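You operate a simulated robot arm through the tools that you are given. There is no shell and no other tool. Be economical: measure what you need, move in short steps, check, and stop when the job is done.

The job below is to be done with a simulated two-armed robot. You get a single attempt, and the scene is never put back.

Task
Swap the panel in the hatch for the white one.
Fine: release the old one with the blue button and lay it flat on the long bench; press the new one home, latch over it, flap closed.

Only the result counts: the job must be done as asked and must still hold three seconds after the hand-in. Knocking over, shifting, dropping, spilling or breaking anything else fails it.

Robot
Two 7-joint arms with fingered hands on one trunk, on a base that drives. Base frame: it is fixed to the floor where the robot stands at the start and does not move with it; the origin is under the middle of the robot, x ahead of it, y to its left, z up; the surface under the hand at the start is at about z = 860. Lengths are in mm, angles in rad, forces in N, time in s.
The left shoulder is at the start at [76, 125, 1134], the right one opposite. With the tool pointing down near the work surface each hand reaches from about 460 to 820 mm from the robot's upright axis, wherever it stands, measured 20 degrees to its own side. Places, roughly: casing flap [600, -200, 1000]; grey latch [500, 0, 1000]; long bench top [500, -100, 900]; square blue button [600, -200, 1000]; white casing [500, -200, 900]. Payload 3.6 kg a hand.
The tool frame of a hand sits at the grasp point between the pads (the TCP): z along the fingers, y along the line on which they close. The tips reach 30 mm beyond it. The gripper opens to 104 mm. The gripper's body begins 35 mm behind the TCP. The gripper is a hand of 4 fingers: y runs from the thumb to the fingers, the wrist lies at [-15, -104, -178] in the tool frame, and closing takes about 1.5 s.
Orientation is that of the tool frame in the base frame, as [roll, pitch, yaw] about the fixed x, y, z axes, in that order (R = Rz(yaw) Ry(pitch) Rx(roll)). With the fingers straight down and the wrist toward the robot, the tool's x, y and z point along [0, 1, 0], [1, 0, 0] and [0, 0, -1] of the base frame.

Tools
- The arms move only by the tool servo_tool. It takes "left_plan", "right_plan" or both (then of equal length, played together; a hand with none holds still); each is a list of rows, each a list of 6 numbers: the shift along the base's x, y, z in cm, then the turn, a rotation vector about the base's x, y, z in rad. In form: [[tx, ty, tz, wx, wy, wz], ...]. A call has 1 to 20 rows; each row shifts and turns the commanded pose from where the row before left it. "left_claw" and "right_claw" are, for a hand that has rows, the opening in per cent of the stroke, from 0 (shut) to 100 (fully open), set as the call begins (left out, the last holds). A row lasts 0.2 s, in which the tool goes at most 50 mm and 0.15 rad; a call with a longer step from one row to the next is refused whole, and so is a gripper value outside its range. A pose out of reach is approached as far as the arm can. The call stops where the force on the tool passes 80 N (or 10 N more than at its start, if that is more) or the arm is blocked; 0.2 s more then pass. The fingers move at their own pace (about 72 mm/s each) and stop on an object; they squeeze with about 25 N. The grip force told is the motor's: it shows also when the fingers shut on nothing. Time passes only in rows, and 0.2 s behind the last, so rows that do not move let the fingers close. It gives the time, the measured TCP pose, the force on the tool (base axes), the opening and the grip force at its end, in the units of the frame above (readings bear some noise), with the torque about the TCP (base axes, N m) and any sound that the robot's microphone picked up.
- Cameras (640 x 400 px; columns grow to the right, rows downward): "scene" is now at [188.6, -35.7, 1285.5]; the picture's right is [-0.39, -0.92, 0.00], its down [-0.36, 0.15, -0.92] and it looks along [0.85, -0.36, -0.39] (base axes); focal length 214 px, centre (320, 200). "left" rides on the left gripper at [-61, -92, -130] in its tool frame; the picture's right is [-0.81, -0.28, 0.52], its down [0.53, -0.71, 0.46] and it looks along [0.24, 0.64, 0.72] (tool axes); focal length 275 px, centre (320, 200). "right" rides on the right gripper at [61, -92, -130] in its tool frame; the picture's right is [-0.81, 0.28, -0.52], its down [-0.53, -0.71, 0.45] and it looks along [-0.24, 0.64, 0.72] (tool axes); focal length 275 px, centre (320, 200).
- grab_frame(camera): a new picture of that camera. It takes no simulated time.
- slide_trunk(by): slides the trunk up (or, below 0, down) by that many mm; the arms and the scene camera ride with it, the base frame stays. It gives what a move gives, with no picture.
- drive_base(legs): drives the robot by 1 to 6 legs, each [ahead, left, turn to the left] in mm, mm and rad, along the robot's own axes; the way and the turn of a leg run together, so that a leg with both is an arc; at most 1500 mm and 3.142 rad a leg. The arms and the cameras ride along, it lands a little off, and it stops where it bumps. It gives what a move gives.
- preshape(shape, hand): the hand has 4 fingers and takes this shape, open, in about a second: jaw (thumb against the fingers, like two jaws); tri (thumb and two fingers); tip (a fingertip pinch); poke (one finger out to press); point (the index stretched); flat (the hand flat); cup (the hand cupped); fist (a fist). The gripper value then closes the fingers along that shape, each until it touches; the sizes above hold for jaw. It gives what a move gives, with no picture.
- turn_head(pan, tilt): turns the head with the scene camera to pan (to the left, within 1.396 rad either way) and tilt (down, from -0.506 to 1.204), counted from straight ahead of the robot. It gives what a move gives.
- locate(camera, pixels): for up to 12 pixels [column, row] of the newest picture of that camera ("zoom" is the newest enlarged one), the place [x, y, z] in the base frame of the surface seen there, good to about 3 mm. It takes no simulated time.
- enlarge(camera, box): a new picture of the part [left, top, right, bottom] of that camera's present view, enlarged. It takes no simulated time.
- hand_in(): hands the job in; it is judged then, once.

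Keep the steps short. Do not move on a guess: measure, check each grasp and each placing, and mend mistakes. In all there are 80 turns and 78 pictures (those below and enlarged ones count). Leave the grippers open and the arms clear of the work at the hand-in unless told otherwise, and finish with a single line.

The tools are called after "Call:" as name(argument=value, ...) on one line, values as JSON. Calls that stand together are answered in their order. servo_tool: Moves the arms, as the interface text tells. Its arguments: {"type":"object","properties":{"left_plan":{"type":"array"},"left_claw":{"type":"number"},"right_plan":{"type":"array"},"right_claw":{"type":"number"}},"required":[]} The other tools are called the same way: slide_trunk (by) slides the trunk up or down; preshape (shape, hand) gives the hand a shape; drive_base (legs) drives the base; turn_head (pan, tilt) turns the head that bears the scene camera; grab_frame (camera) takes a picture; locate (camera, pixels) gives the place of the surface under pixels of a picture; enlarge (camera, box) takes an enlarged picture of a part of a camera's view; hand_in () hands the job in.

At the start:

```text
clock: 0.0
left_eef_pos: [513.0, 11.5, 1298.7]
left_ee_rot: [-3.141, 0.0, 1.571]
left_wrist_force: [-0.5, -0.7, -0.1]
left_torque: [-0.03, 0.0, -0.03]
left_grip_width: 103.3
left_gripper_force: 0.0
left_shape: jaw
right_eef_pos: [360.7, -353.7, 1280.4]
right_ee_rot: [3.139, 0.001, 1.572]
right_wrist_force: [0.5, 0.2, 0.4]
right_torque: [-0.03, -0.04, -0.03]
right_grip_width: 103.7
right_gripper_force: 0.0
right_shape: jaw
trunk travel left (down, up): [-367.0, 169.0]
robot x, y, heading: [-0.4, 0.1, -0.0]
head pan, tilt: [-0.398, 0.4]
```

scene: 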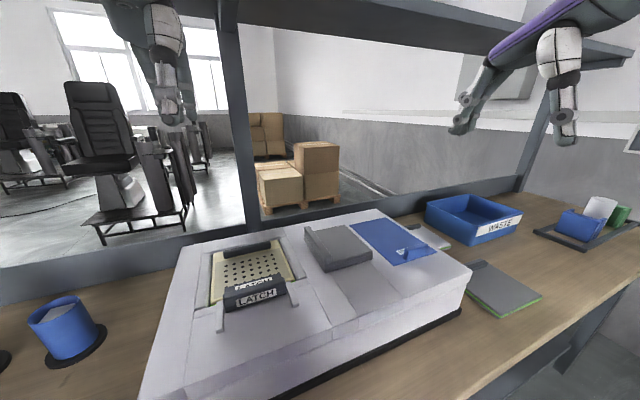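
right: 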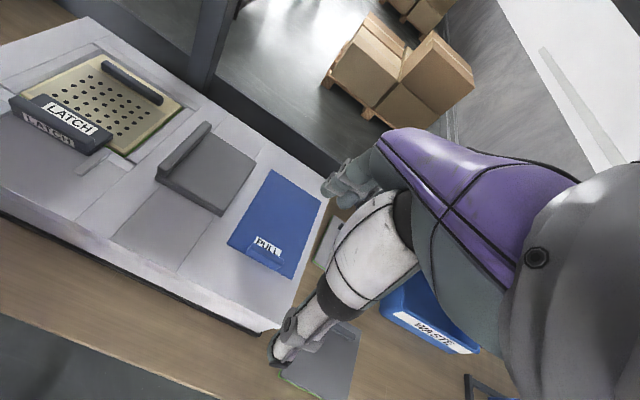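
left: 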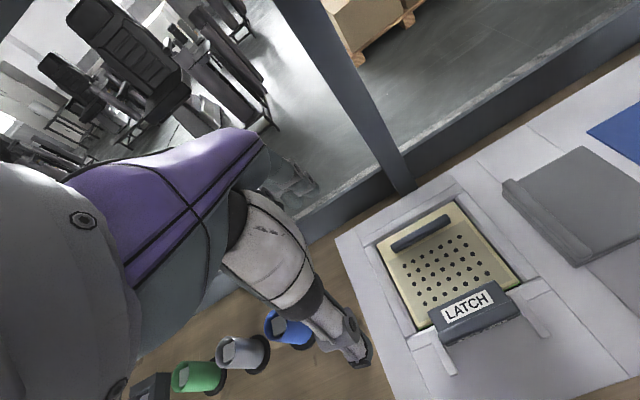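

I see the casing with a yellow perforated panel under a LATCH bar, a grey plate, a blue plate, and several loose things on the bench. I will enlarge each part of the view.

Call:
enlarge(camera="scene", box=[180, 210, 340, 340])

Call:
enlarge(camera="scene", box=[300, 190, 560, 340])

Call:
enlarge(camera="right", box=[140, 100, 400, 400])

```text
3.08 times, centred on (260, 275) of scene
```

zoom: 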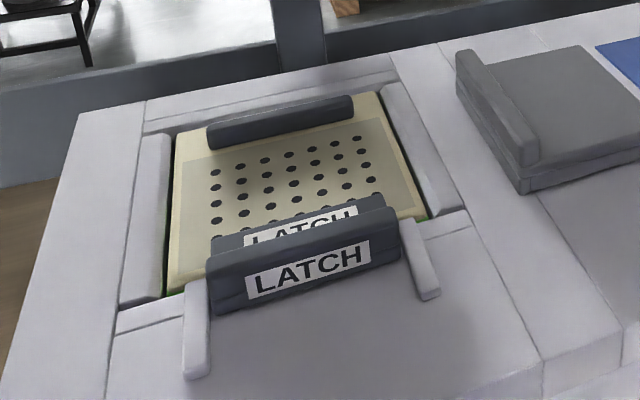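

```text
2.46 times, centred on (430, 265) of scene
```

zoom: 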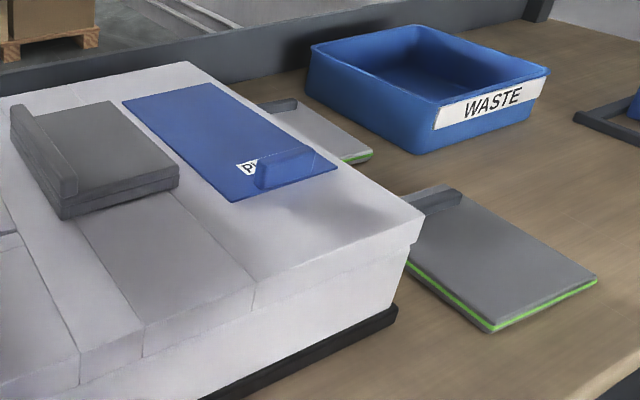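

```text
1.33 times, centred on (270, 250) of right
```

zoom: 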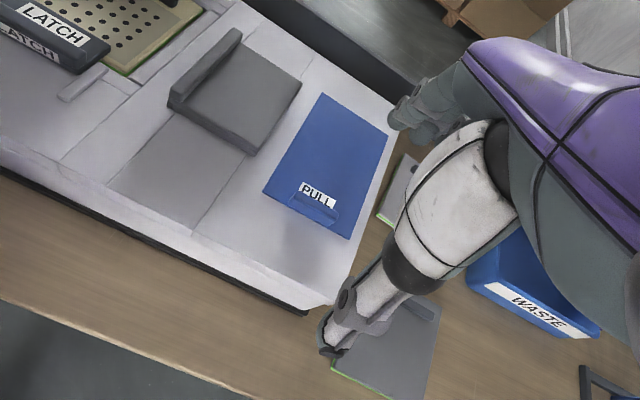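

Two spare panels lie beside the casing, and I need to tell their colours apart. I will turn the head to the right and look closer.

Call:
turn_head(pan=-0.7, tilt=0.6)

Call:
grab_frame(camera="scene")

Call:
enlarge(camera="scene", box=[200, 100, 400, 225])

```text
clock: 0.8
left_eef_pos: [514.2, 11.6, 1300.5]
left_ee_rot: [-3.141, -0.002, 1.571]
left_wrist_force: [0.4, 1.1, 0.6]
left_torque: [0.02, 0.02, 0.02]
left_grip_width: 103.4
left_gripper_force: 0.0
left_shape: jaw
right_eef_pos: [360.3, -354.0, 1281.7]
right_ee_rot: [3.141, -0.001, 1.57]
right_wrist_force: [-0.4, -0.2, 0.5]
right_torque: [0.01, 0.01, 0.0]
right_grip_width: 103.6
right_gripper_force: 0.1
right_shape: jaw
trunk travel left (down, up): [-367.0, 169.0]
robot x, y, heading: [-0.4, -1.4, 0.003]
head pan, tilt: [-0.7, 0.6]
```

```text
71 pictures are left
```

scene: 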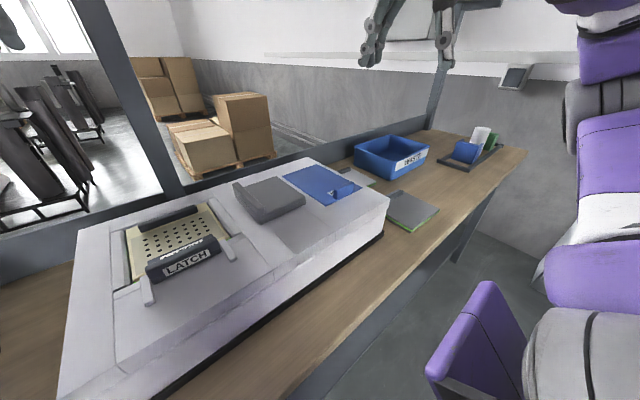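

```text
3.20 times, centred on (300, 162) of scene
```

zoom: 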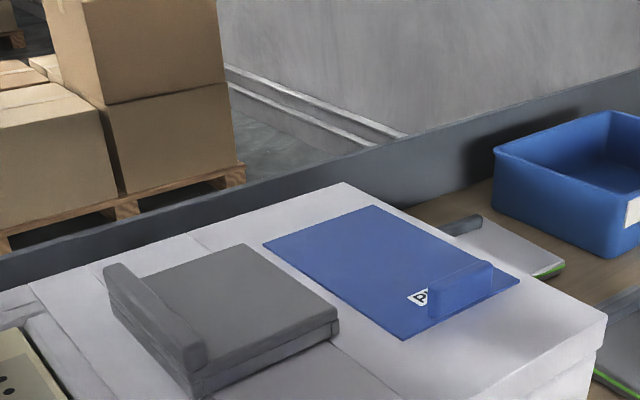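

The rear spare panel is light grey/white, and the front one is darker grey. I will measure the key points in the scene picture.

Call:
locate(camera="scene", pixels=[[364, 181], [375, 183], [352, 171], [390, 195], [436, 210], [411, 231], [390, 222], [402, 193], [450, 160], [390, 240], [388, 196], [311, 159]])

Call:
locate(camera="zoom", pixels=[[374, 207], [264, 242], [402, 339], [518, 281], [430, 295], [490, 265], [460, 225], [540, 272], [510, 240], [105, 270], [247, 245], [336, 320]])

Call:
enlarge(camera="scene", box=[60, 190, 260, 315])

```text
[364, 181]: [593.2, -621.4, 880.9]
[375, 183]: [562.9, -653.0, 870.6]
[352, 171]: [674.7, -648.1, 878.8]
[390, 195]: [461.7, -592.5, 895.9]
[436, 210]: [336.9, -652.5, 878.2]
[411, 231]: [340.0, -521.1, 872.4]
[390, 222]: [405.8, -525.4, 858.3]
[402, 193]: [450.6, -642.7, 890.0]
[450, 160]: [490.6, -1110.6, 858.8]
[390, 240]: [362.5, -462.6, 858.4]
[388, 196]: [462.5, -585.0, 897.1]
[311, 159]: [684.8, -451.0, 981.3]
```

```text
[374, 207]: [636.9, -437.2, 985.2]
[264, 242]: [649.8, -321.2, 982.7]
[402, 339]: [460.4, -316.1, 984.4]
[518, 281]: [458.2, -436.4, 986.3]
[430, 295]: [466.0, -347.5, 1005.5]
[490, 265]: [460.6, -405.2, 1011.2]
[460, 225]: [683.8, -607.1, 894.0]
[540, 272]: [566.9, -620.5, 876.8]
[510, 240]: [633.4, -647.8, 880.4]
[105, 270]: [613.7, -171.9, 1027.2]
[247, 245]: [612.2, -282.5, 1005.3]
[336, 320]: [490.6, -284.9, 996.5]
```

```text
3.20 times, centred on (160, 252) of scene
```

zoom: 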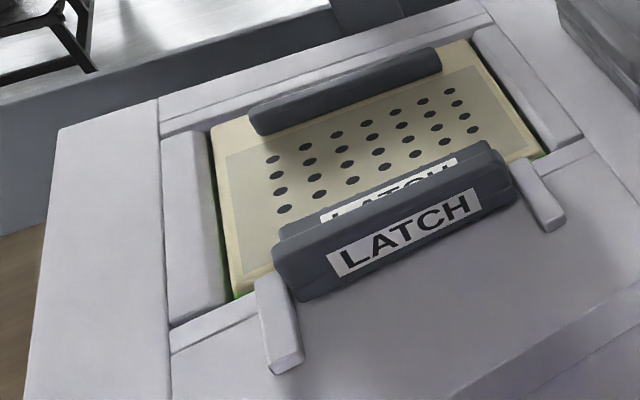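

Next I measure the panel, its pocket and the latch in this zoom.

Call:
locate(camera="zoom", pixels=[[214, 130], [468, 42], [540, 155], [234, 295], [255, 120], [437, 55], [290, 235], [490, 150], [275, 265], [515, 195], [275, 360], [555, 220]])

Call:
locate(camera="zoom", pixels=[[345, 95], [345, 110], [400, 250], [390, 215], [385, 195], [390, 185], [305, 290], [470, 235], [380, 140], [190, 210], [500, 80], [400, 330]])

Call:
grab_frame(camera="left")

Call:
enlarge(camera="left", box=[340, 180, 580, 380])

```text
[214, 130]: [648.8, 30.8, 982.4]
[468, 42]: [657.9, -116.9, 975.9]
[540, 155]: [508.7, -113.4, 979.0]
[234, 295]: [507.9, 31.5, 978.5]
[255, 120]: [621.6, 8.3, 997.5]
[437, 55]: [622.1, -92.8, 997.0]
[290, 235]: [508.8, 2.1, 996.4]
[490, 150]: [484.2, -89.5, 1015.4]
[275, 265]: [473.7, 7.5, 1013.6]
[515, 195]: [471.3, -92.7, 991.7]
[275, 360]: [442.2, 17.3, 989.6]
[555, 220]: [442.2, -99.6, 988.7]
```

```text
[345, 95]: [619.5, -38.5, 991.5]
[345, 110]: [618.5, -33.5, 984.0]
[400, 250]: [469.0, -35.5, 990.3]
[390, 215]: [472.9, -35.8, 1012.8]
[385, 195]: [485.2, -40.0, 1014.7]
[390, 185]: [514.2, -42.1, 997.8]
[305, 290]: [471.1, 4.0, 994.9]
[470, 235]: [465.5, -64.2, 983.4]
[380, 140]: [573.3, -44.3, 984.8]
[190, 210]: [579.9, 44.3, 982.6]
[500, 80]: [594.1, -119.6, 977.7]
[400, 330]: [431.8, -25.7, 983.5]
```

```text
68 pictures are left
```

left: 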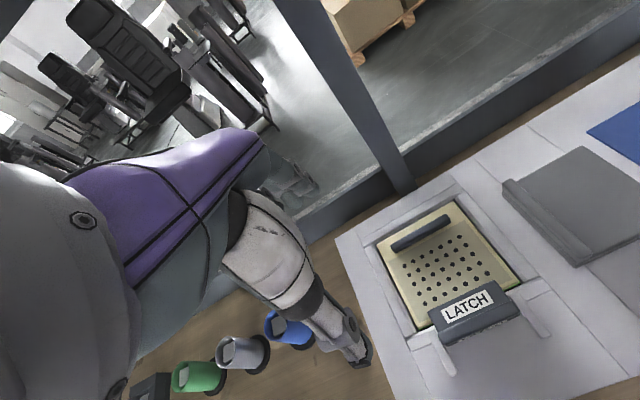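

```text
2.00 times, centred on (460, 280) of left
```

zoom: 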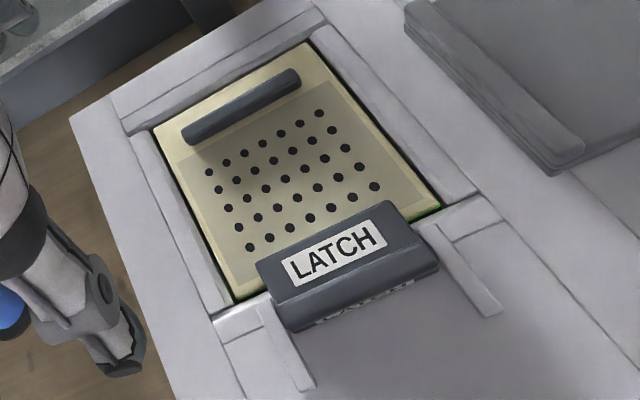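

The latch is a slider on two rails, with its lip at about x 478. The grey block at about (550, -228), which has a lip on its left edge, fits the given place of the flap. I will look at it and the white panel more closely from the right camera.

Call:
enlarge(camera="right", box=[140, 110, 280, 220])

Call:
enlarge(camera="scene", box=[220, 160, 320, 260])

Call:
enlarge(camera="scene", box=[330, 125, 450, 240])

```text
3.64 times, centred on (210, 165) of right
```

zoom: 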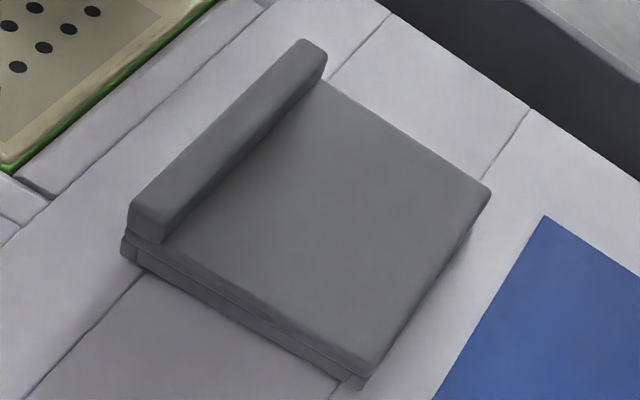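

```text
4.00 times, centred on (270, 210) of scene
```

zoom: 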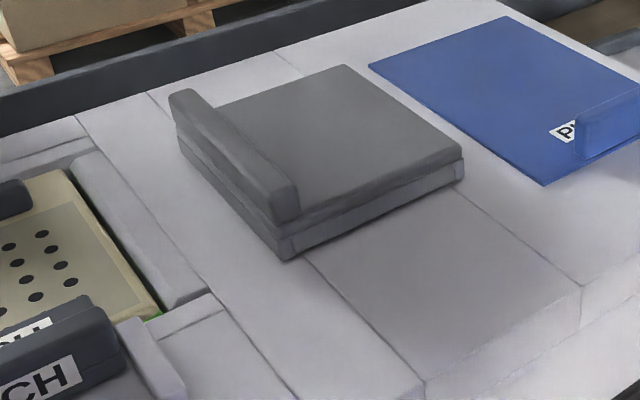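

```text
3.48 times, centred on (390, 182) of scene
```

zoom: 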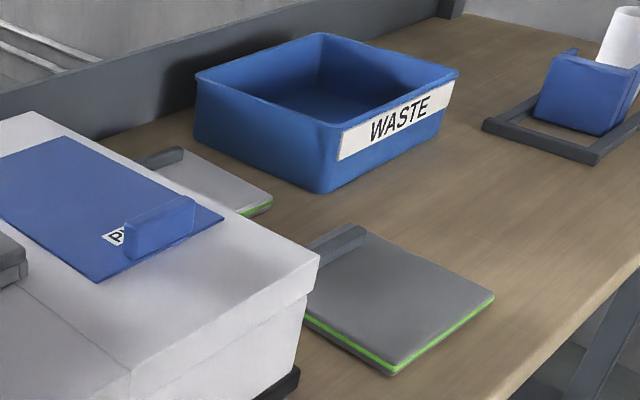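

The flap is hinged on its right side, with its lip at y ≈ -172. I will back off 80 mm for reach and turn the right hand +90° about z, so that its jaws close along y.

Call:
drive_base(legs=[[-80, 0, 0]])

Call:
servo_tool(right_plan=[[2, 0, 0, 0, 0, 0.143], [2, 0, 0, 0, 0, 0.143], [2, 0, 0, 0, 0, 0.143], [2, 0, 0, 0, 0, 0.143], [2, 0, 0, 0, 0, 0.143], [2, 0, 0, 0, 0, 0.143], [2, 0, 0, 0, 0, 0.143], [2, 0, 0, 0, 0, 0.143], [2, 0, 0, 0, 0, 0.143], [2, 0, 0, 0, 0, 0.143], [2, 0, 0, 0, 0, 0.143]], right_claw=60)

```text
clock: 1.9
left_eef_pos: [435.9, 12.9, 1299.2]
left_ee_rot: [-3.141, 0.0, 1.571]
left_wrist_force: [-0.2, 0.3, -0.2]
left_torque: [-0.04, -0.03, 0.02]
left_grip_width: 103.5
left_gripper_force: 0.0
left_shape: jaw
right_eef_pos: [283.2, -354.8, 1281.1]
right_ee_rot: [3.141, 0.0, 1.571]
right_wrist_force: [-0.2, 0.5, 0.8]
right_torque: [0.01, -0.01, -0.03]
right_grip_width: 103.9
right_gripper_force: 0.1
right_shape: jaw
trunk travel left (down, up): [-367.0, 169.0]
robot x, y, heading: [-78.9, 5.5, 0.001]
head pan, tilt: [-0.7, 0.6]
```

```text
clock: 4.2
left_eef_pos: [438.6, 12.7, 1300.3]
left_ee_rot: [-3.141, 0.001, 1.57]
left_wrist_force: [-1.2, 0.9, 0.3]
left_torque: [-0.03, 0.01, 0.02]
left_grip_width: 103.9
left_gripper_force: 0.1
left_shape: jaw
right_eef_pos: [493.9, -274.2, 1214.2]
right_ee_rot: [3.14, 0.0, -3.139]
right_wrist_force: [0.1, 0.0, -0.8]
right_torque: [0.01, 0.0, -0.01]
right_grip_width: 62.5
right_gripper_force: 0.1
right_shape: jaw
right hand out of reach, approached as far as the arm can: row 9, 10, 11
trunk travel left (down, up): [-367.0, 169.0]
robot x, y, heading: [-76.0, -0.1, -0.0]
head pan, tilt: [-0.7, 0.6]
```

The turn is done, though the tool sagged to z 1214 because the high pose was out of reach. I will move toward above the lip at (550, -172, 1110) and check which pose the commands count from.

Call:
servo_tool(right_plan=[[1, 2, -2, 0, 0, 0], [1, 2, -2, 0, 0, 0], [1, 2, -2, 0, 0, 0], [1, 2, -2, 0, 0, 0]])

```text
clock: 5.2
left_eef_pos: [438.4, 12.7, 1298.9]
left_ee_rot: [-3.14, 0.0, 1.572]
left_wrist_force: [1.0, 0.3, 0.3]
left_torque: [-0.03, -0.01, 0.02]
left_grip_width: 103.8
left_gripper_force: 0.0
left_shape: jaw
right_eef_pos: [530.7, -198.7, 1133.9]
right_ee_rot: [3.14, -0.001, 3.14]
right_wrist_force: [-0.4, 0.2, -0.1]
right_torque: [-0.01, 0.0, 0.01]
right_grip_width: 62.5
right_gripper_force: 0.1
right_shape: jaw
trunk travel left (down, up): [-367.0, 169.0]
robot x, y, heading: [-77.8, -3.2, -0.002]
head pan, tilt: [-0.7, 0.6]
```

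The commands count from the reached pose. Now I take a picture to measure the lip exactly.

Call:
enlarge(camera="right", box=[0, 0, 640, 400])

Call:
enlarge(camera="scene", box=[160, 110, 400, 260])

```text
1.00 times, centred on (320, 200) of right (not enlarged: the box is as wide or as high as the picture)
```

zoom: 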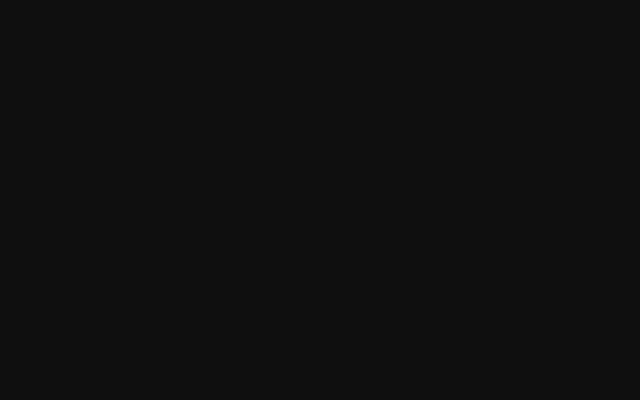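

```text
2.67 times, centred on (280, 185) of scene
```

zoom: 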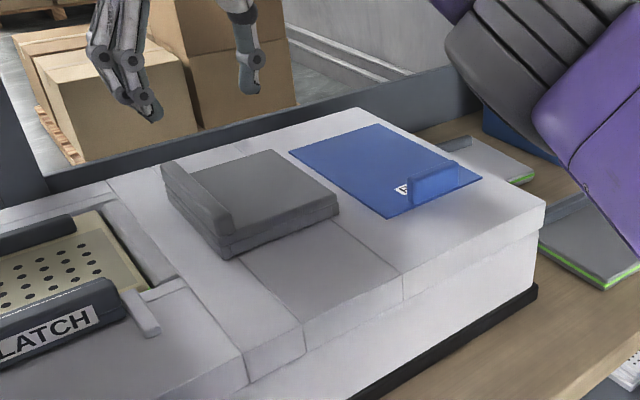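

The right camera is blocked in this posture, so I will use the scene camera. I locate the lip's corners.

Call:
locate(camera="zoom", pixels=[[165, 165], [180, 162], [212, 212], [230, 212], [190, 185], [200, 190], [222, 225], [270, 180], [335, 200], [226, 240], [270, 152], [222, 250]])

```text
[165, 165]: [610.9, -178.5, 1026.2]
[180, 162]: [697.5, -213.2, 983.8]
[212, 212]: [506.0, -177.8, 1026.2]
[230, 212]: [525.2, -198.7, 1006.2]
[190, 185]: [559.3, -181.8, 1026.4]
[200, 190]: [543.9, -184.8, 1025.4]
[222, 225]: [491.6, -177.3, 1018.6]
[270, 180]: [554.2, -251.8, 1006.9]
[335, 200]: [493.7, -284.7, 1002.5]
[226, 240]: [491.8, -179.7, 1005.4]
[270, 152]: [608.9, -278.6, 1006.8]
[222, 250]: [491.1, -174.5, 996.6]
```

The lip runs y -172…-187 with its top at z 1026, and the lid is at z 1006. I will lower the hand to (550, -180, 1043).

Call:
servo_tool(right_plan=[[1, 1, -1, 0, 0, 0], [1, 0.9, -2, 0, 0, 0], [0, 0, -2, 0, 0, 0], [0, 0, -2, 0, 0, 0], [0, 0, -2, 0, 0, 0]])

Call:
enlarge(camera="scene", box=[180, 120, 340, 230])

```text
clock: 6.5
left_eef_pos: [437.2, 12.1, 1299.3]
left_ee_rot: [-3.141, 0.0, 1.571]
left_wrist_force: [0.1, 0.5, -0.4]
left_torque: [0.0, -0.01, 0.02]
left_grip_width: 103.5
left_gripper_force: 0.1
left_shape: jaw
right_eef_pos: [550.2, -178.7, 1046.9]
right_ee_rot: [3.14, 0.0, 3.141]
right_wrist_force: [-0.7, -0.1, -0.6]
right_torque: [0.0, 0.0, -0.01]
right_grip_width: 62.6
right_gripper_force: 0.2
right_shape: jaw
trunk travel left (down, up): [-367.0, 169.0]
robot x, y, heading: [-73.1, -1.8, -0.0]
head pan, tilt: [-0.7, 0.6]
```

```text
3.64 times, centred on (260, 175) of scene
```

zoom: 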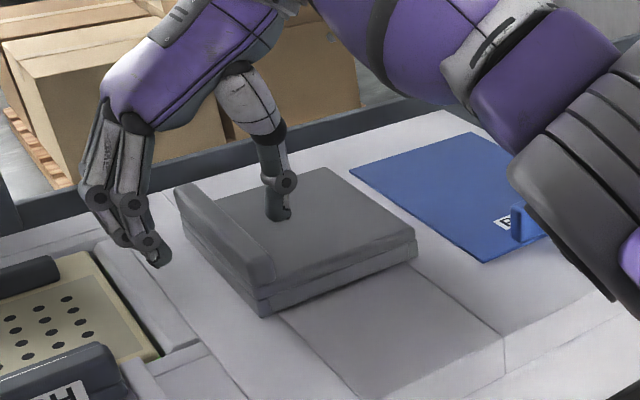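

The thumb is right of the lip and the fingers are left of it. I close the hand and wait.

Call:
servo_tool(right_plan=[[0, 0, -0.3, 0, 0, 0], [0, 0, 0, 0, 0, 0], [0, 0, 0, 0, 0, 0], [0, 0, 0, 0, 0, 0], [0, 0, 0, 0, 0, 0], [0, 0, 0, 0, 0, 0], [0, 0, 0, 0, 0, 0]], right_claw=0)

Call:
enlarge(camera="scene", box=[180, 120, 340, 230])

```text
clock: 8.1
left_eef_pos: [437.2, 12.5, 1300.1]
left_ee_rot: [3.14, 0.0, 1.57]
left_wrist_force: [-0.5, 0.7, -0.4]
left_torque: [-0.01, 0.0, 0.01]
left_grip_width: 103.6
left_gripper_force: 0.1
left_shape: jaw
right_eef_pos: [551.8, -178.2, 1042.7]
right_ee_rot: [3.141, -0.001, -3.14]
right_wrist_force: [-0.3, -0.3, -1.4]
right_torque: [0.02, 0.01, 0.07]
right_grip_width: 10.9
right_gripper_force: 25.3
right_shape: jaw
trunk travel left (down, up): [-367.0, 169.0]
robot x, y, heading: [-78.7, 0.8, 0.002]
head pan, tilt: [-0.7, 0.6]
```

```text
3.64 times, centred on (260, 175) of scene
```

zoom: 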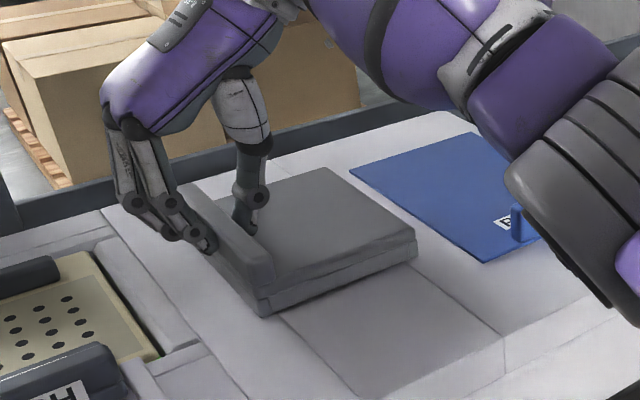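

The grip holds on the lip (25 N, width 11). I swing the flap up in an arc about its right-hand hinge, in a first small part to see how it goes.

Call:
servo_tool(right_plan=[[0, -0.59, 1.25, 0.12, 0, 0], [0, -0.74, 1.17, 0.12, 0, 0], [0, -0.87, 1.07, 0.12, 0, 0], [0, -1.0, 0.96, 0.12, 0, 0]])

Call:
enlarge(camera="scene", box=[180, 110, 360, 230])

```text
clock: 9.1
left_eef_pos: [439.4, 10.3, 1298.6]
left_ee_rot: [-3.14, 0.0, 1.572]
left_wrist_force: [-0.4, -0.7, -0.7]
left_torque: [0.0, 0.01, -0.03]
left_grip_width: 103.7
left_gripper_force: 0.1
left_shape: jaw
right_eef_pos: [550.1, -210.8, 1085.5]
right_ee_rot: [2.658, 0.0, 3.14]
right_wrist_force: [5.9, -9.4, -8.2]
right_torque: [-0.35, -0.08, 0.0]
right_grip_width: 11.1
right_gripper_force: 25.6
right_shape: jaw
trunk travel left (down, up): [-367.0, 169.0]
robot x, y, heading: [-74.4, -0.6, -0.0]
head pan, tilt: [-0.7, 0.6]
```

```text
3.33 times, centred on (270, 170) of scene
```

zoom: 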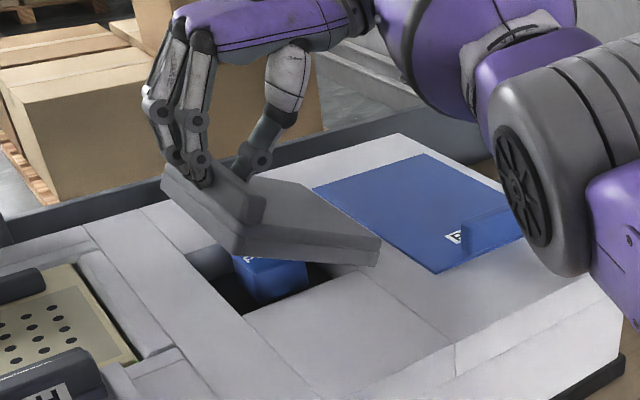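

The flap lifts and shows the blue button underneath. The forces are small, so I continue the arc.

Call:
servo_tool(right_plan=[[0, -1.1, 0.84, 0.12, 0, 0], [0, -1.19, 0.7, 0.12, 0, 0], [0, -1.27, 0.55, 0.12, 0, 0], [0, -1.33, 0.39, 0.12, 0, 0]])

Call:
enlarge(camera="scene", box=[180, 110, 360, 230])

```text
clock: 10.1
left_eef_pos: [441.8, 11.4, 1298.0]
left_ee_rot: [-3.137, 0.0, 1.57]
left_wrist_force: [0.8, 0.2, -0.3]
left_torque: [-0.03, 0.01, -0.01]
left_grip_width: 103.6
left_gripper_force: 0.1
left_shape: jaw
right_eef_pos: [528.0, -255.1, 1108.8]
right_ee_rot: [2.241, -0.003, 3.136]
right_wrist_force: [22.3, -4.7, -8.3]
right_torque: [-0.19, -0.25, -0.43]
right_grip_width: 9.3
right_gripper_force: 25.1
right_shape: jaw
right hand out of reach, approached as far as the arm can: row 1, 2, 3, 4
trunk travel left (down, up): [-367.0, 169.0]
robot x, y, heading: [-78.6, -3.5, -0.001]
head pan, tilt: [-0.7, 0.6]
```

```text
3.33 times, centred on (270, 170) of scene
```

zoom: 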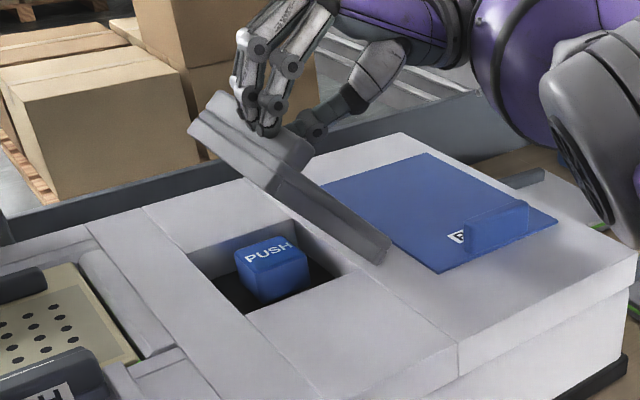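

The right arm is at its reach limit at about 52°, and the flap isn't past vertical. I will swing it back to about 20°, then ease the grip and see whether the hinge holds by itself.

Call:
servo_tool(right_plan=[[0.3, 1.3, -0.45, -0.12, 0, 0], [0.3, 1.23, -0.62, -0.12, 0, 0], [0.3, 1.15, -0.77, -0.12, 0, 0], [0, 1.05, -0.9, -0.12, 0, 0], [0, 0.87, -1.07, -0.12, 0, 0], [0, 0.74, -1.17, -0.06, 0, 0]])

Call:
servo_tool(right_plan=[[0, 0, 0, 0, 0, 0], [0, 0, 0, 0, 0, 0], [0, 0, 0, 0, 0, 0]], right_claw=35)

Call:
enlarge(camera="scene", box=[180, 110, 360, 230])

```text
clock: 11.4
left_eef_pos: [433.1, 13.6, 1301.8]
left_ee_rot: [3.139, 0.004, 1.571]
left_wrist_force: [0.7, 0.6, 0.7]
left_torque: [0.01, 0.02, 0.02]
left_grip_width: 103.5
left_gripper_force: 0.0
left_shape: jaw
right_eef_pos: [552.6, -196.1, 1068.7]
right_ee_rot: [2.901, -0.002, -3.129]
right_wrist_force: [-33.2, 10.6, 6.4]
right_torque: [0.33, 0.59, 0.54]
right_grip_width: 11.0
right_gripper_force: 24.6
right_shape: jaw
right hand out of reach, approached as far as the arm can: row 1, 2, 3, 4, 5, 6
trunk travel left (down, up): [-367.0, 169.0]
robot x, y, heading: [-74.4, -3.3, -0.004]
head pan, tilt: [-0.7, 0.6]
```

```text
clock: 12.2
left_eef_pos: [436.8, 12.5, 1299.1]
left_ee_rot: [-3.14, 0.0, 1.572]
left_wrist_force: [0.2, 0.4, -0.4]
left_torque: [0.01, -0.02, 0.0]
left_grip_width: 103.6
left_gripper_force: 0.1
left_shape: jaw
right_eef_pos: [560.7, -201.4, 1063.5]
right_ee_rot: [2.902, 0.001, 3.14]
right_wrist_force: [0.1, -0.5, -0.9]
right_torque: [-0.01, 0.03, -0.03]
right_grip_width: 36.1
right_gripper_force: 0.0
right_shape: jaw
trunk travel left (down, up): [-367.0, 169.0]
robot x, y, heading: [-76.0, 0.7, 0.0]
head pan, tilt: [-0.7, 0.6]
```

```text
3.33 times, centred on (270, 170) of scene
```

zoom: 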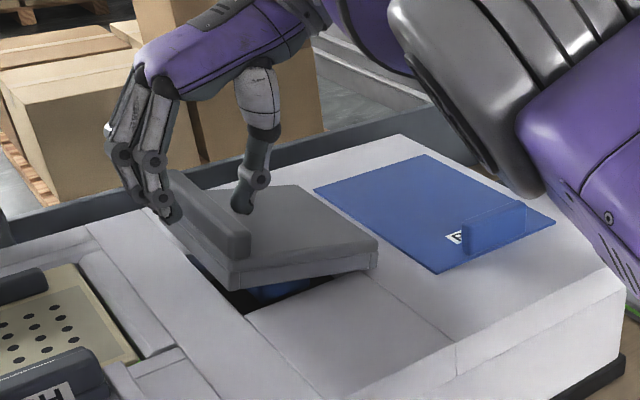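

The flap appears to stay at about 15° without a grip. I will open the hand wider and lift it straight up to confirm.

Call:
servo_tool(right_plan=[[0, -0.4, 1, 0, 0, 0], [0, -0.5, 2, 0, 0, 0], [0, 0, 3, 0.08, 0, 0], [0, 0, 3, 0.08, 0, 0], [0, 0, 3, 0.08, 0, 0]], right_claw=60)

Call:
enlarge(camera="scene", box=[180, 110, 360, 230])

```text
clock: 13.4
left_eef_pos: [437.4, 10.9, 1300.1]
left_ee_rot: [-3.141, 0.001, 1.572]
left_wrist_force: [0.0, 0.2, 0.5]
left_torque: [0.01, -0.03, 0.01]
left_grip_width: 103.7
left_gripper_force: 0.1
left_shape: jaw
right_eef_pos: [531.5, -213.4, 1178.3]
right_ee_rot: [2.661, 0.003, 3.141]
right_wrist_force: [-0.2, 0.4, -0.1]
right_torque: [-0.02, -0.01, -0.01]
right_grip_width: 62.3
right_gripper_force: 0.0
right_shape: jaw
right hand out of reach, approached as far as the arm can: row 2, 3, 4, 5
trunk travel left (down, up): [-367.0, 169.0]
robot x, y, heading: [-78.7, 1.0, 0.004]
head pan, tilt: [-0.7, 0.6]
```

```text
3.33 times, centred on (270, 170) of scene
```

zoom: 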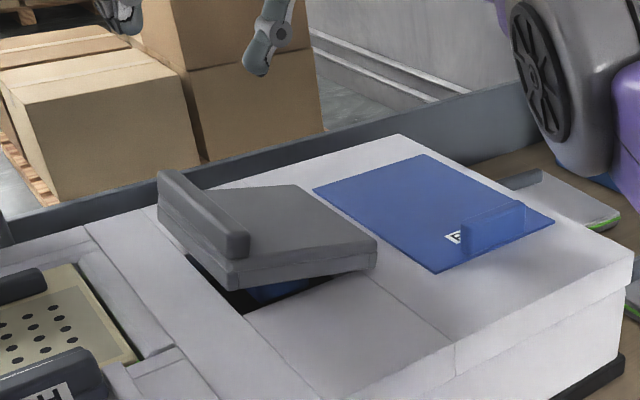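

The hinge holds by friction. I will park the right arm to its right and tilt the left hand so that closed fingers point to the right and down, ready to push the flap from beneath.

Call:
servo_tool(right_plan=[[-2, -3, 1, 0, 0, 0], [-2, -3, 1, 0, 0, 0], [-2, -3, 1, 0, 0, 0], [-2, -3, 1, 0, 0, 0], [-2, -3, 0, 0, 0, 0], [-2, -2, 0, 0, 0, 0], [-1, -1, 0, 0, 0, 0]], left_plan=[[1.5, 0, -2, -0.15, 0, 0], [1.5, 0, -2, -0.15, 0, 0], [1.5, 0, -3, -0.15, 0, 0], [1.5, 0, -3, -0.15, 0, 0], [1.5, 0, -3, -0.15, 0, 0], [1.5, 0, -3, -0.15, 0, 0], [1.5, 0, -3, -0.15, 0, 0]], left_claw=0)

Call:
grab_frame(camera="scene")

```text
clock: 15.1
left_eef_pos: [542.7, 11.7, 1107.9]
left_ee_rot: [3.139, 1.049, 1.57]
left_wrist_force: [0.0, -0.2, -0.7]
left_torque: [0.0, -0.01, 0.02]
left_grip_width: 0.0
left_gripper_force: 25.0
left_shape: jaw
right_eef_pos: [394.0, -385.5, 1215.4]
right_ee_rot: [2.662, 0.005, 3.14]
right_wrist_force: [0.8, -0.1, -0.5]
right_torque: [0.01, -0.03, -0.01]
right_grip_width: 62.2
right_gripper_force: 0.1
right_shape: jaw
right hand out of reach, approached as far as the arm can: row 5, 6
trunk travel left (down, up): [-367.0, 169.0]
robot x, y, heading: [-83.0, -1.5, 0.001]
head pan, tilt: [-0.7, 0.6]
```

```text
55 pictures are left
```

scene: 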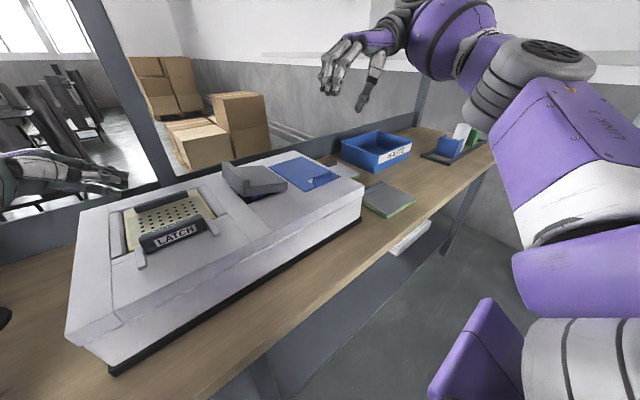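

I measure the flap's lower edge, and look at the white thing under the bench at pixel (408,238).

Call:
enlarge(camera="scene", box=[200, 150, 310, 220])

Call:
locate(camera="zoom", pixels=[[260, 275], [262, 265], [262, 230], [320, 290], [345, 280], [130, 140], [518, 200], [330, 272], [200, 235]])

Call:
enlarge(camera="scene", box=[330, 140, 450, 270])

```text
5.71 times, centred on (255, 185) of scene
```

zoom: 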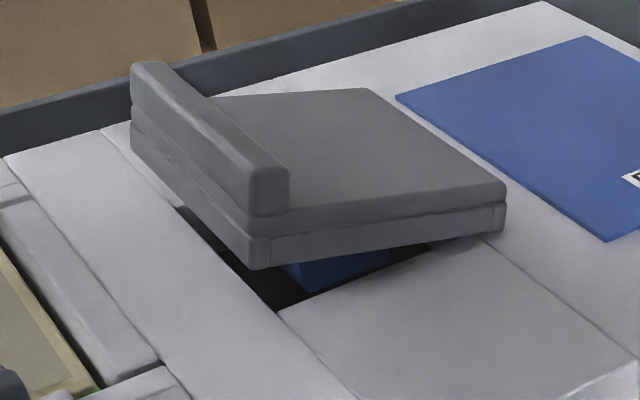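

```text
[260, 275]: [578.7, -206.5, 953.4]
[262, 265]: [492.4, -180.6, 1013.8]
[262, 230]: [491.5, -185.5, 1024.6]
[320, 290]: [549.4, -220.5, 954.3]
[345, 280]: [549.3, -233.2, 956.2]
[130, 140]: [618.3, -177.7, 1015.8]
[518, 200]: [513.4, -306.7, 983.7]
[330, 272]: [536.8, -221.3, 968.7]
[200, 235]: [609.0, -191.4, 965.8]
```

```text
3.08 times, centred on (390, 205) of scene
```

zoom: 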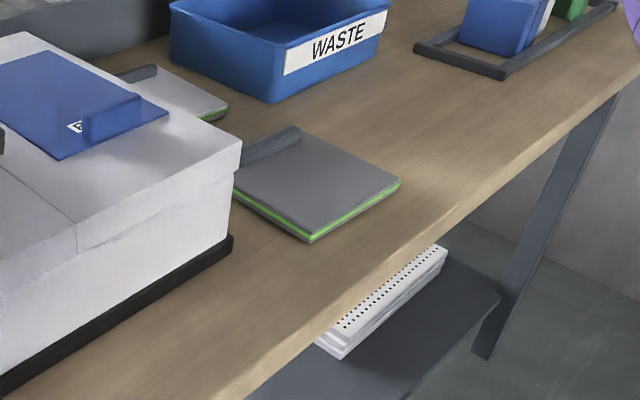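

There are white perforated boards on a lower shelf, which I will examine later. For the flap: its edge is at y -180, z 1014. I bring the left fingertips just left of and below that edge.

Call:
servo_tool(left_plan=[[0.2, -3, -1, 0, 0, 0], [0.2, -3, -1.5, 0, 0, 0], [0.2, -3, -2, 0, 0, 0], [0.1, -3, -2, 0, 0, 0], [0, -2, -2, 0, 0, 0], [0, -1, -0.8, 0, 0, 0]])

Call:
enlarge(camera="scene", box=[160, 130, 340, 240])

```text
clock: 16.4
left_eef_pos: [547.9, -136.9, 1019.5]
left_ee_rot: [3.122, 1.058, 1.554]
left_wrist_force: [4.0, 3.0, 20.5]
left_torque: [0.11, 0.0, -0.03]
left_grip_width: 0.0
left_gripper_force: 25.2
left_shape: jaw
right_eef_pos: [392.4, -385.2, 1217.6]
right_ee_rot: [2.661, 0.006, 3.137]
right_wrist_force: [0.2, -0.2, -0.2]
right_torque: [0.0, 0.0, 0.01]
right_grip_width: 62.0
right_gripper_force: 0.0
right_shape: jaw
trunk travel left (down, up): [-367.0, 169.0]
robot x, y, heading: [-79.4, -2.3, 0.003]
head pan, tilt: [-0.7, 0.6]
```

```text
3.56 times, centred on (250, 185) of scene
```

zoom: 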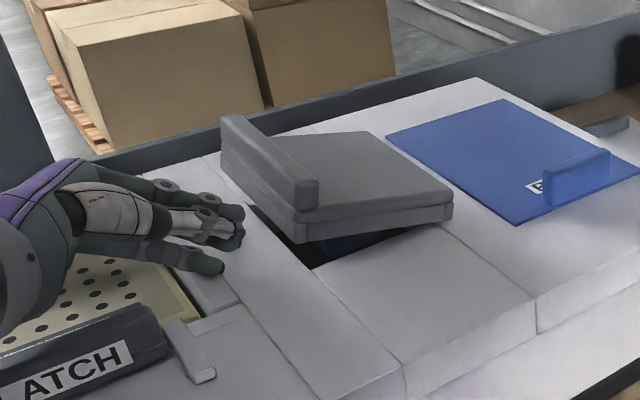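

The lower finger touches the casing (20 N), because the closed fingers stack up vertically. I will lift 5 cm and use the "point" shape, with a single index finger out.

Call:
servo_tool(left_plan=[[0, 1, 2.5, 0, 0, 0], [0, 1, 2.5, 0, 0, 0]])

Call:
preshape(hand="left", shape="point")

Call:
enlarge(camera="scene", box=[120, 110, 320, 240])

```text
clock: 17.1
left_eef_pos: [547.8, -116.9, 1065.3]
left_ee_rot: [-3.136, 1.047, 1.575]
left_wrist_force: [0.1, -0.5, 0.6]
left_torque: [-0.02, -0.05, -0.03]
left_grip_width: 0.1
left_gripper_force: 25.2
left_shape: jaw
right_eef_pos: [394.5, -386.0, 1217.0]
right_ee_rot: [2.661, 0.002, 3.141]
right_wrist_force: [0.1, -0.3, -0.1]
right_torque: [0.01, -0.01, 0.04]
right_grip_width: 62.1
right_gripper_force: 0.0
right_shape: jaw
trunk travel left (down, up): [-367.0, 169.0]
robot x, y, heading: [-81.1, 0.8, 0.003]
head pan, tilt: [-0.7, 0.6]
```

```text
clock: 17.9
left_eef_pos: [548.4, -118.3, 1066.7]
left_ee_rot: [3.14, 1.048, 1.571]
left_wrist_force: [0.8, -0.4, -0.2]
left_torque: [-0.01, 0.03, 0.02]
left_grip_width: 0.1
left_gripper_force: 0.1
left_shape: point
right_eef_pos: [394.1, -386.7, 1218.4]
right_ee_rot: [2.663, 0.003, 3.14]
right_wrist_force: [-0.4, 0.0, 1.0]
right_torque: [0.0, -0.01, -0.01]
right_grip_width: 62.1
right_gripper_force: 0.0
right_shape: jaw
trunk travel left (down, up): [-367.0, 169.0]
robot x, y, heading: [-71.9, -1.0, -0.001]
head pan, tilt: [-0.7, 0.6]
```

```text
3.08 times, centred on (220, 175) of scene
```

zoom: 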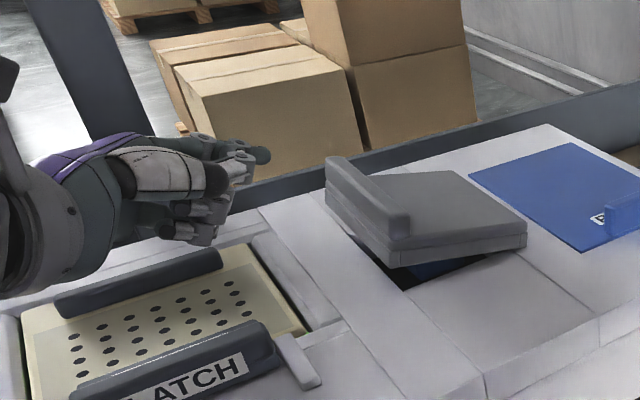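

The claw value of 0 still curls the index. I open it so that the index stretches, then look again.

Call:
servo_tool(left_plan=[[0, 0, 0, 0, 0, 0], [0, 0, 0, 0, 0, 0], [0, 0, 0, 0, 0, 0], [0, 0, 0, 0, 0, 0]], left_claw=100)

Call:
enlarge(camera="scene", box=[120, 110, 320, 240])

```text
clock: 18.9
left_eef_pos: [548.8, -117.6, 1066.8]
left_ee_rot: [3.139, 1.049, 1.568]
left_wrist_force: [0.2, 0.7, 0.3]
left_torque: [-0.02, -0.01, 0.03]
left_grip_width: 0.0
left_gripper_force: 0.1
left_shape: point
right_eef_pos: [394.9, -386.6, 1216.2]
right_ee_rot: [2.661, 0.003, 3.138]
right_wrist_force: [0.7, 0.0, -0.1]
right_torque: [-0.01, 0.02, -0.02]
right_grip_width: 62.2
right_gripper_force: 0.1
right_shape: jaw
trunk travel left (down, up): [-367.0, 169.0]
robot x, y, heading: [-73.7, 2.0, 0.003]
head pan, tilt: [-0.7, 0.6]
```

```text
3.08 times, centred on (220, 175) of scene
```

zoom: 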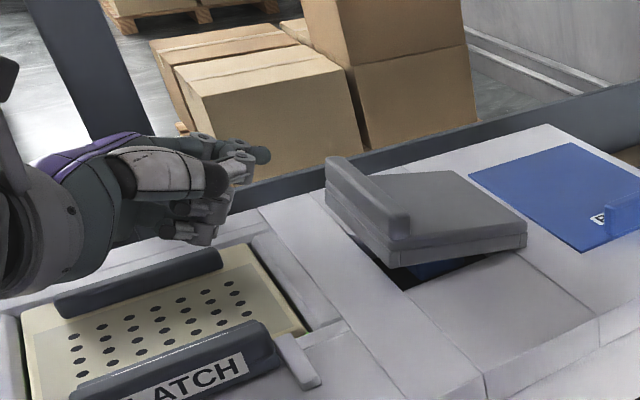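

The index (tip at about (262,155)) points out at the top of the hand, with the curled fingers below and behind. I measure both.

Call:
locate(camera="zoom", pixels=[[262, 155], [250, 152], [240, 160], [205, 240], [215, 235], [212, 225], [180, 235], [220, 215]])

Call:
grab_frame(camera="left")

```text
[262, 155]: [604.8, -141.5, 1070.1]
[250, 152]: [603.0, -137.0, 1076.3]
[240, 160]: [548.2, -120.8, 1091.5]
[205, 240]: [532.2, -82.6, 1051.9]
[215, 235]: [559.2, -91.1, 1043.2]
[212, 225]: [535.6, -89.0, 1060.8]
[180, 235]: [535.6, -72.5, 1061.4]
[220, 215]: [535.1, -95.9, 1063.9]
```

```text
49 pictures are left
```

left: 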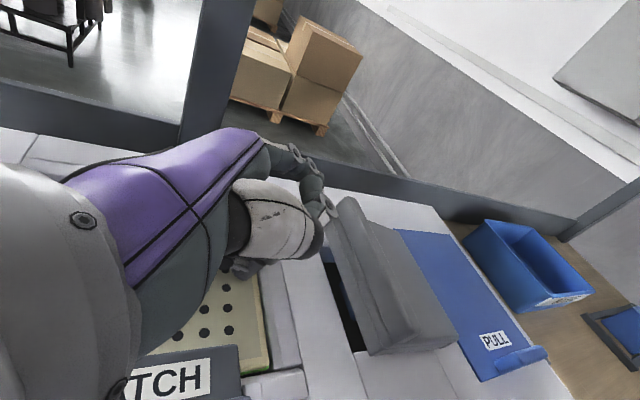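

In a vertical hand, the index would be the lowest and rightmost part. I turn the left hand back to vertical while moving it to about (500, -140, 1075), then look.

Call:
servo_tool(left_plan=[[-0.7, -0.3, 0.3, 0.15, 0, 0], [-0.7, -0.3, 0.3, 0.15, 0, 0], [-0.7, -0.3, 0.3, 0.15, 0, 0], [-0.7, -0.3, 0, 0.15, 0, 0], [-0.7, -0.3, 0, 0.15, 0, 0], [-0.7, -0.3, 0, 0.15, 0, 0], [-0.7, -0.3, 0, 0.15, 0, 0]])

Call:
enlarge(camera="scene", box=[140, 120, 320, 240])

```text
clock: 20.6
left_eef_pos: [500.2, -138.2, 1075.0]
left_ee_rot: [-3.142, -0.004, 1.572]
left_wrist_force: [0.7, -1.9, -0.4]
left_torque: [0.01, -0.03, 0.0]
left_grip_width: 0.1
left_gripper_force: 0.3
left_shape: point
right_eef_pos: [393.6, -385.2, 1216.9]
right_ee_rot: [2.66, 0.003, 3.138]
right_wrist_force: [0.4, -0.1, 0.0]
right_torque: [-0.03, -0.02, -0.04]
right_grip_width: 62.3
right_gripper_force: 0.0
right_shape: jaw
trunk travel left (down, up): [-367.0, 169.0]
robot x, y, heading: [-77.0, 1.6, 0.001]
head pan, tilt: [-0.7, 0.6]
```

```text
3.33 times, centred on (230, 180) of scene
```

zoom: 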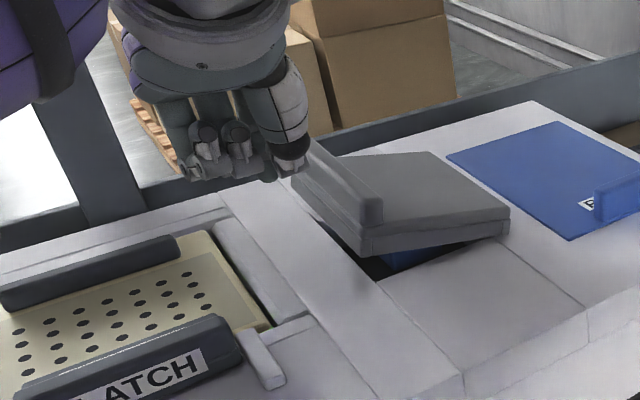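

I check the tip positions in this picture.

Call:
locate(camera="zoom", pixels=[[290, 172], [268, 178], [240, 175], [205, 178], [292, 150], [165, 172]])

Call:
enlarge(camera="right", box=[0, 0, 640, 400])

```text
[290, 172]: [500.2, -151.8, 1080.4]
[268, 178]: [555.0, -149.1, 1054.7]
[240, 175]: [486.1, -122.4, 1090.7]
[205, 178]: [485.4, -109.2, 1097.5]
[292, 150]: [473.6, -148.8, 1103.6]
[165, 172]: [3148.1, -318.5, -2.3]
```

```text
1.00 times, centred on (320, 200) of right (not enlarged: the box is as wide or as high as the picture)
```

zoom: 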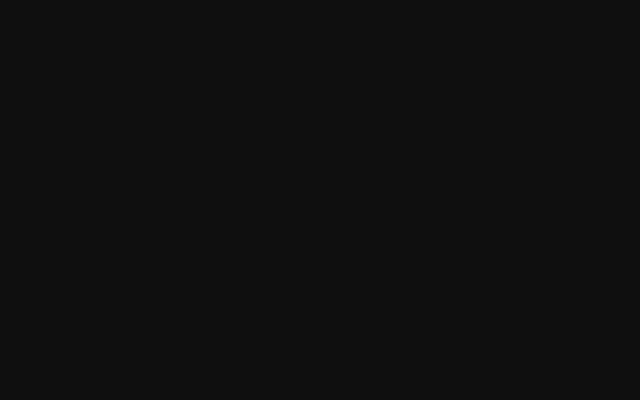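

The index tip is at (555, -149, about 1052), and the thumb is about 55 mm nearer the robot. I shift in x so that only the index meets the flap (x ≈ 512) and lower to a tip height of about 996.

Call:
servo_tool(left_plan=[[-2.2, 0, 0, 0, 0, 0], [-2.1, 0, -1.5, 0, 0, 0], [0, 0, -2, 0, 0, 0], [0, 0, -1.5, 0, 0, 0], [0, 0, -0.6, 0, 0, 0]])

Call:
enlarge(camera="scene", box=[140, 120, 320, 240])

```text
clock: 21.8
left_eef_pos: [459.4, -137.9, 1019.9]
left_ee_rot: [-3.14, 0.001, 1.571]
left_wrist_force: [-0.7, 0.2, 0.8]
left_torque: [-0.05, -0.03, 0.0]
left_grip_width: 0.0
left_gripper_force: 0.2
left_shape: point
right_eef_pos: [395.2, -385.4, 1216.7]
right_ee_rot: [2.662, 0.003, 3.14]
right_wrist_force: [-0.3, -0.6, 0.3]
right_torque: [0.0, -0.01, 0.01]
right_grip_width: 62.3
right_gripper_force: 0.1
right_shape: jaw
trunk travel left (down, up): [-367.0, 169.0]
robot x, y, heading: [-78.9, 0.6, -0.002]
head pan, tilt: [-0.7, 0.6]
```

```text
3.33 times, centred on (230, 180) of scene
```

zoom: 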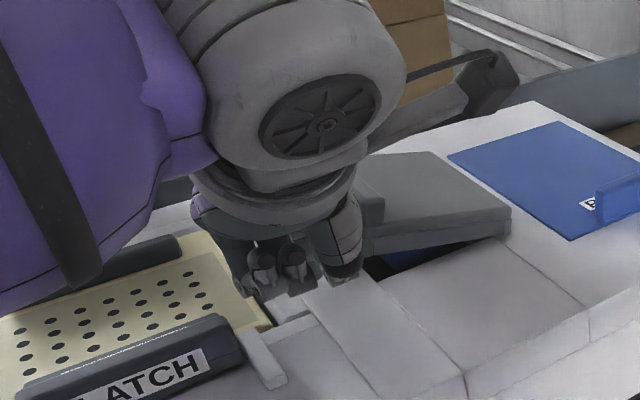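

The finger is in place. I push it to the right under the edge, watching the force.

Call:
servo_tool(left_plan=[[0, -1, 0, 0, 0, 0], [0, -1, 0, 0, 0, 0], [0, -1, 0, 0, 0, 0], [0, -1, 0, 0, 0, 0], [0, -1, 0.3, 0, 0, 0]])

Call:
enlarge(camera="scene", box=[140, 120, 320, 240])

```text
clock: 22.9
left_eef_pos: [460.5, -172.1, 1025.3]
left_ee_rot: [3.138, -0.006, 1.596]
left_wrist_force: [-12.5, 56.5, 18.8]
left_torque: [-0.24, -0.85, 2.42]
left_grip_width: 96.2
left_gripper_force: 0.0
left_shape: point
right_eef_pos: [392.1, -376.1, 1221.3]
right_ee_rot: [2.668, 0.006, 3.141]
right_wrist_force: [-0.3, -0.4, -0.2]
right_torque: [0.0, -0.01, 0.01]
right_grip_width: 62.1
right_gripper_force: 0.3
right_shape: jaw
trunk travel left (down, up): [-367.0, 169.0]
robot x, y, heading: [-78.4, 0.2, 0.004]
head pan, tilt: [-0.7, 0.6]
```

```text
3.33 times, centred on (230, 180) of scene
```

zoom: 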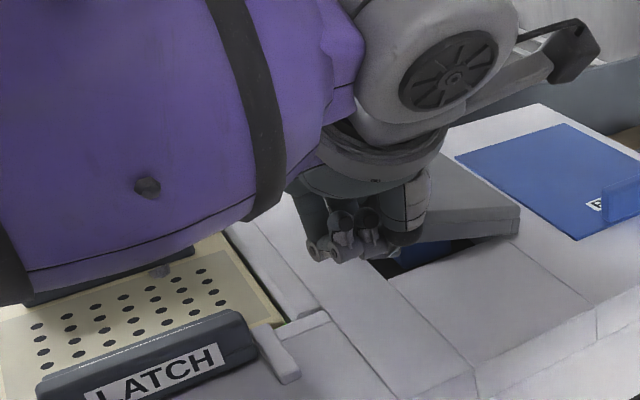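

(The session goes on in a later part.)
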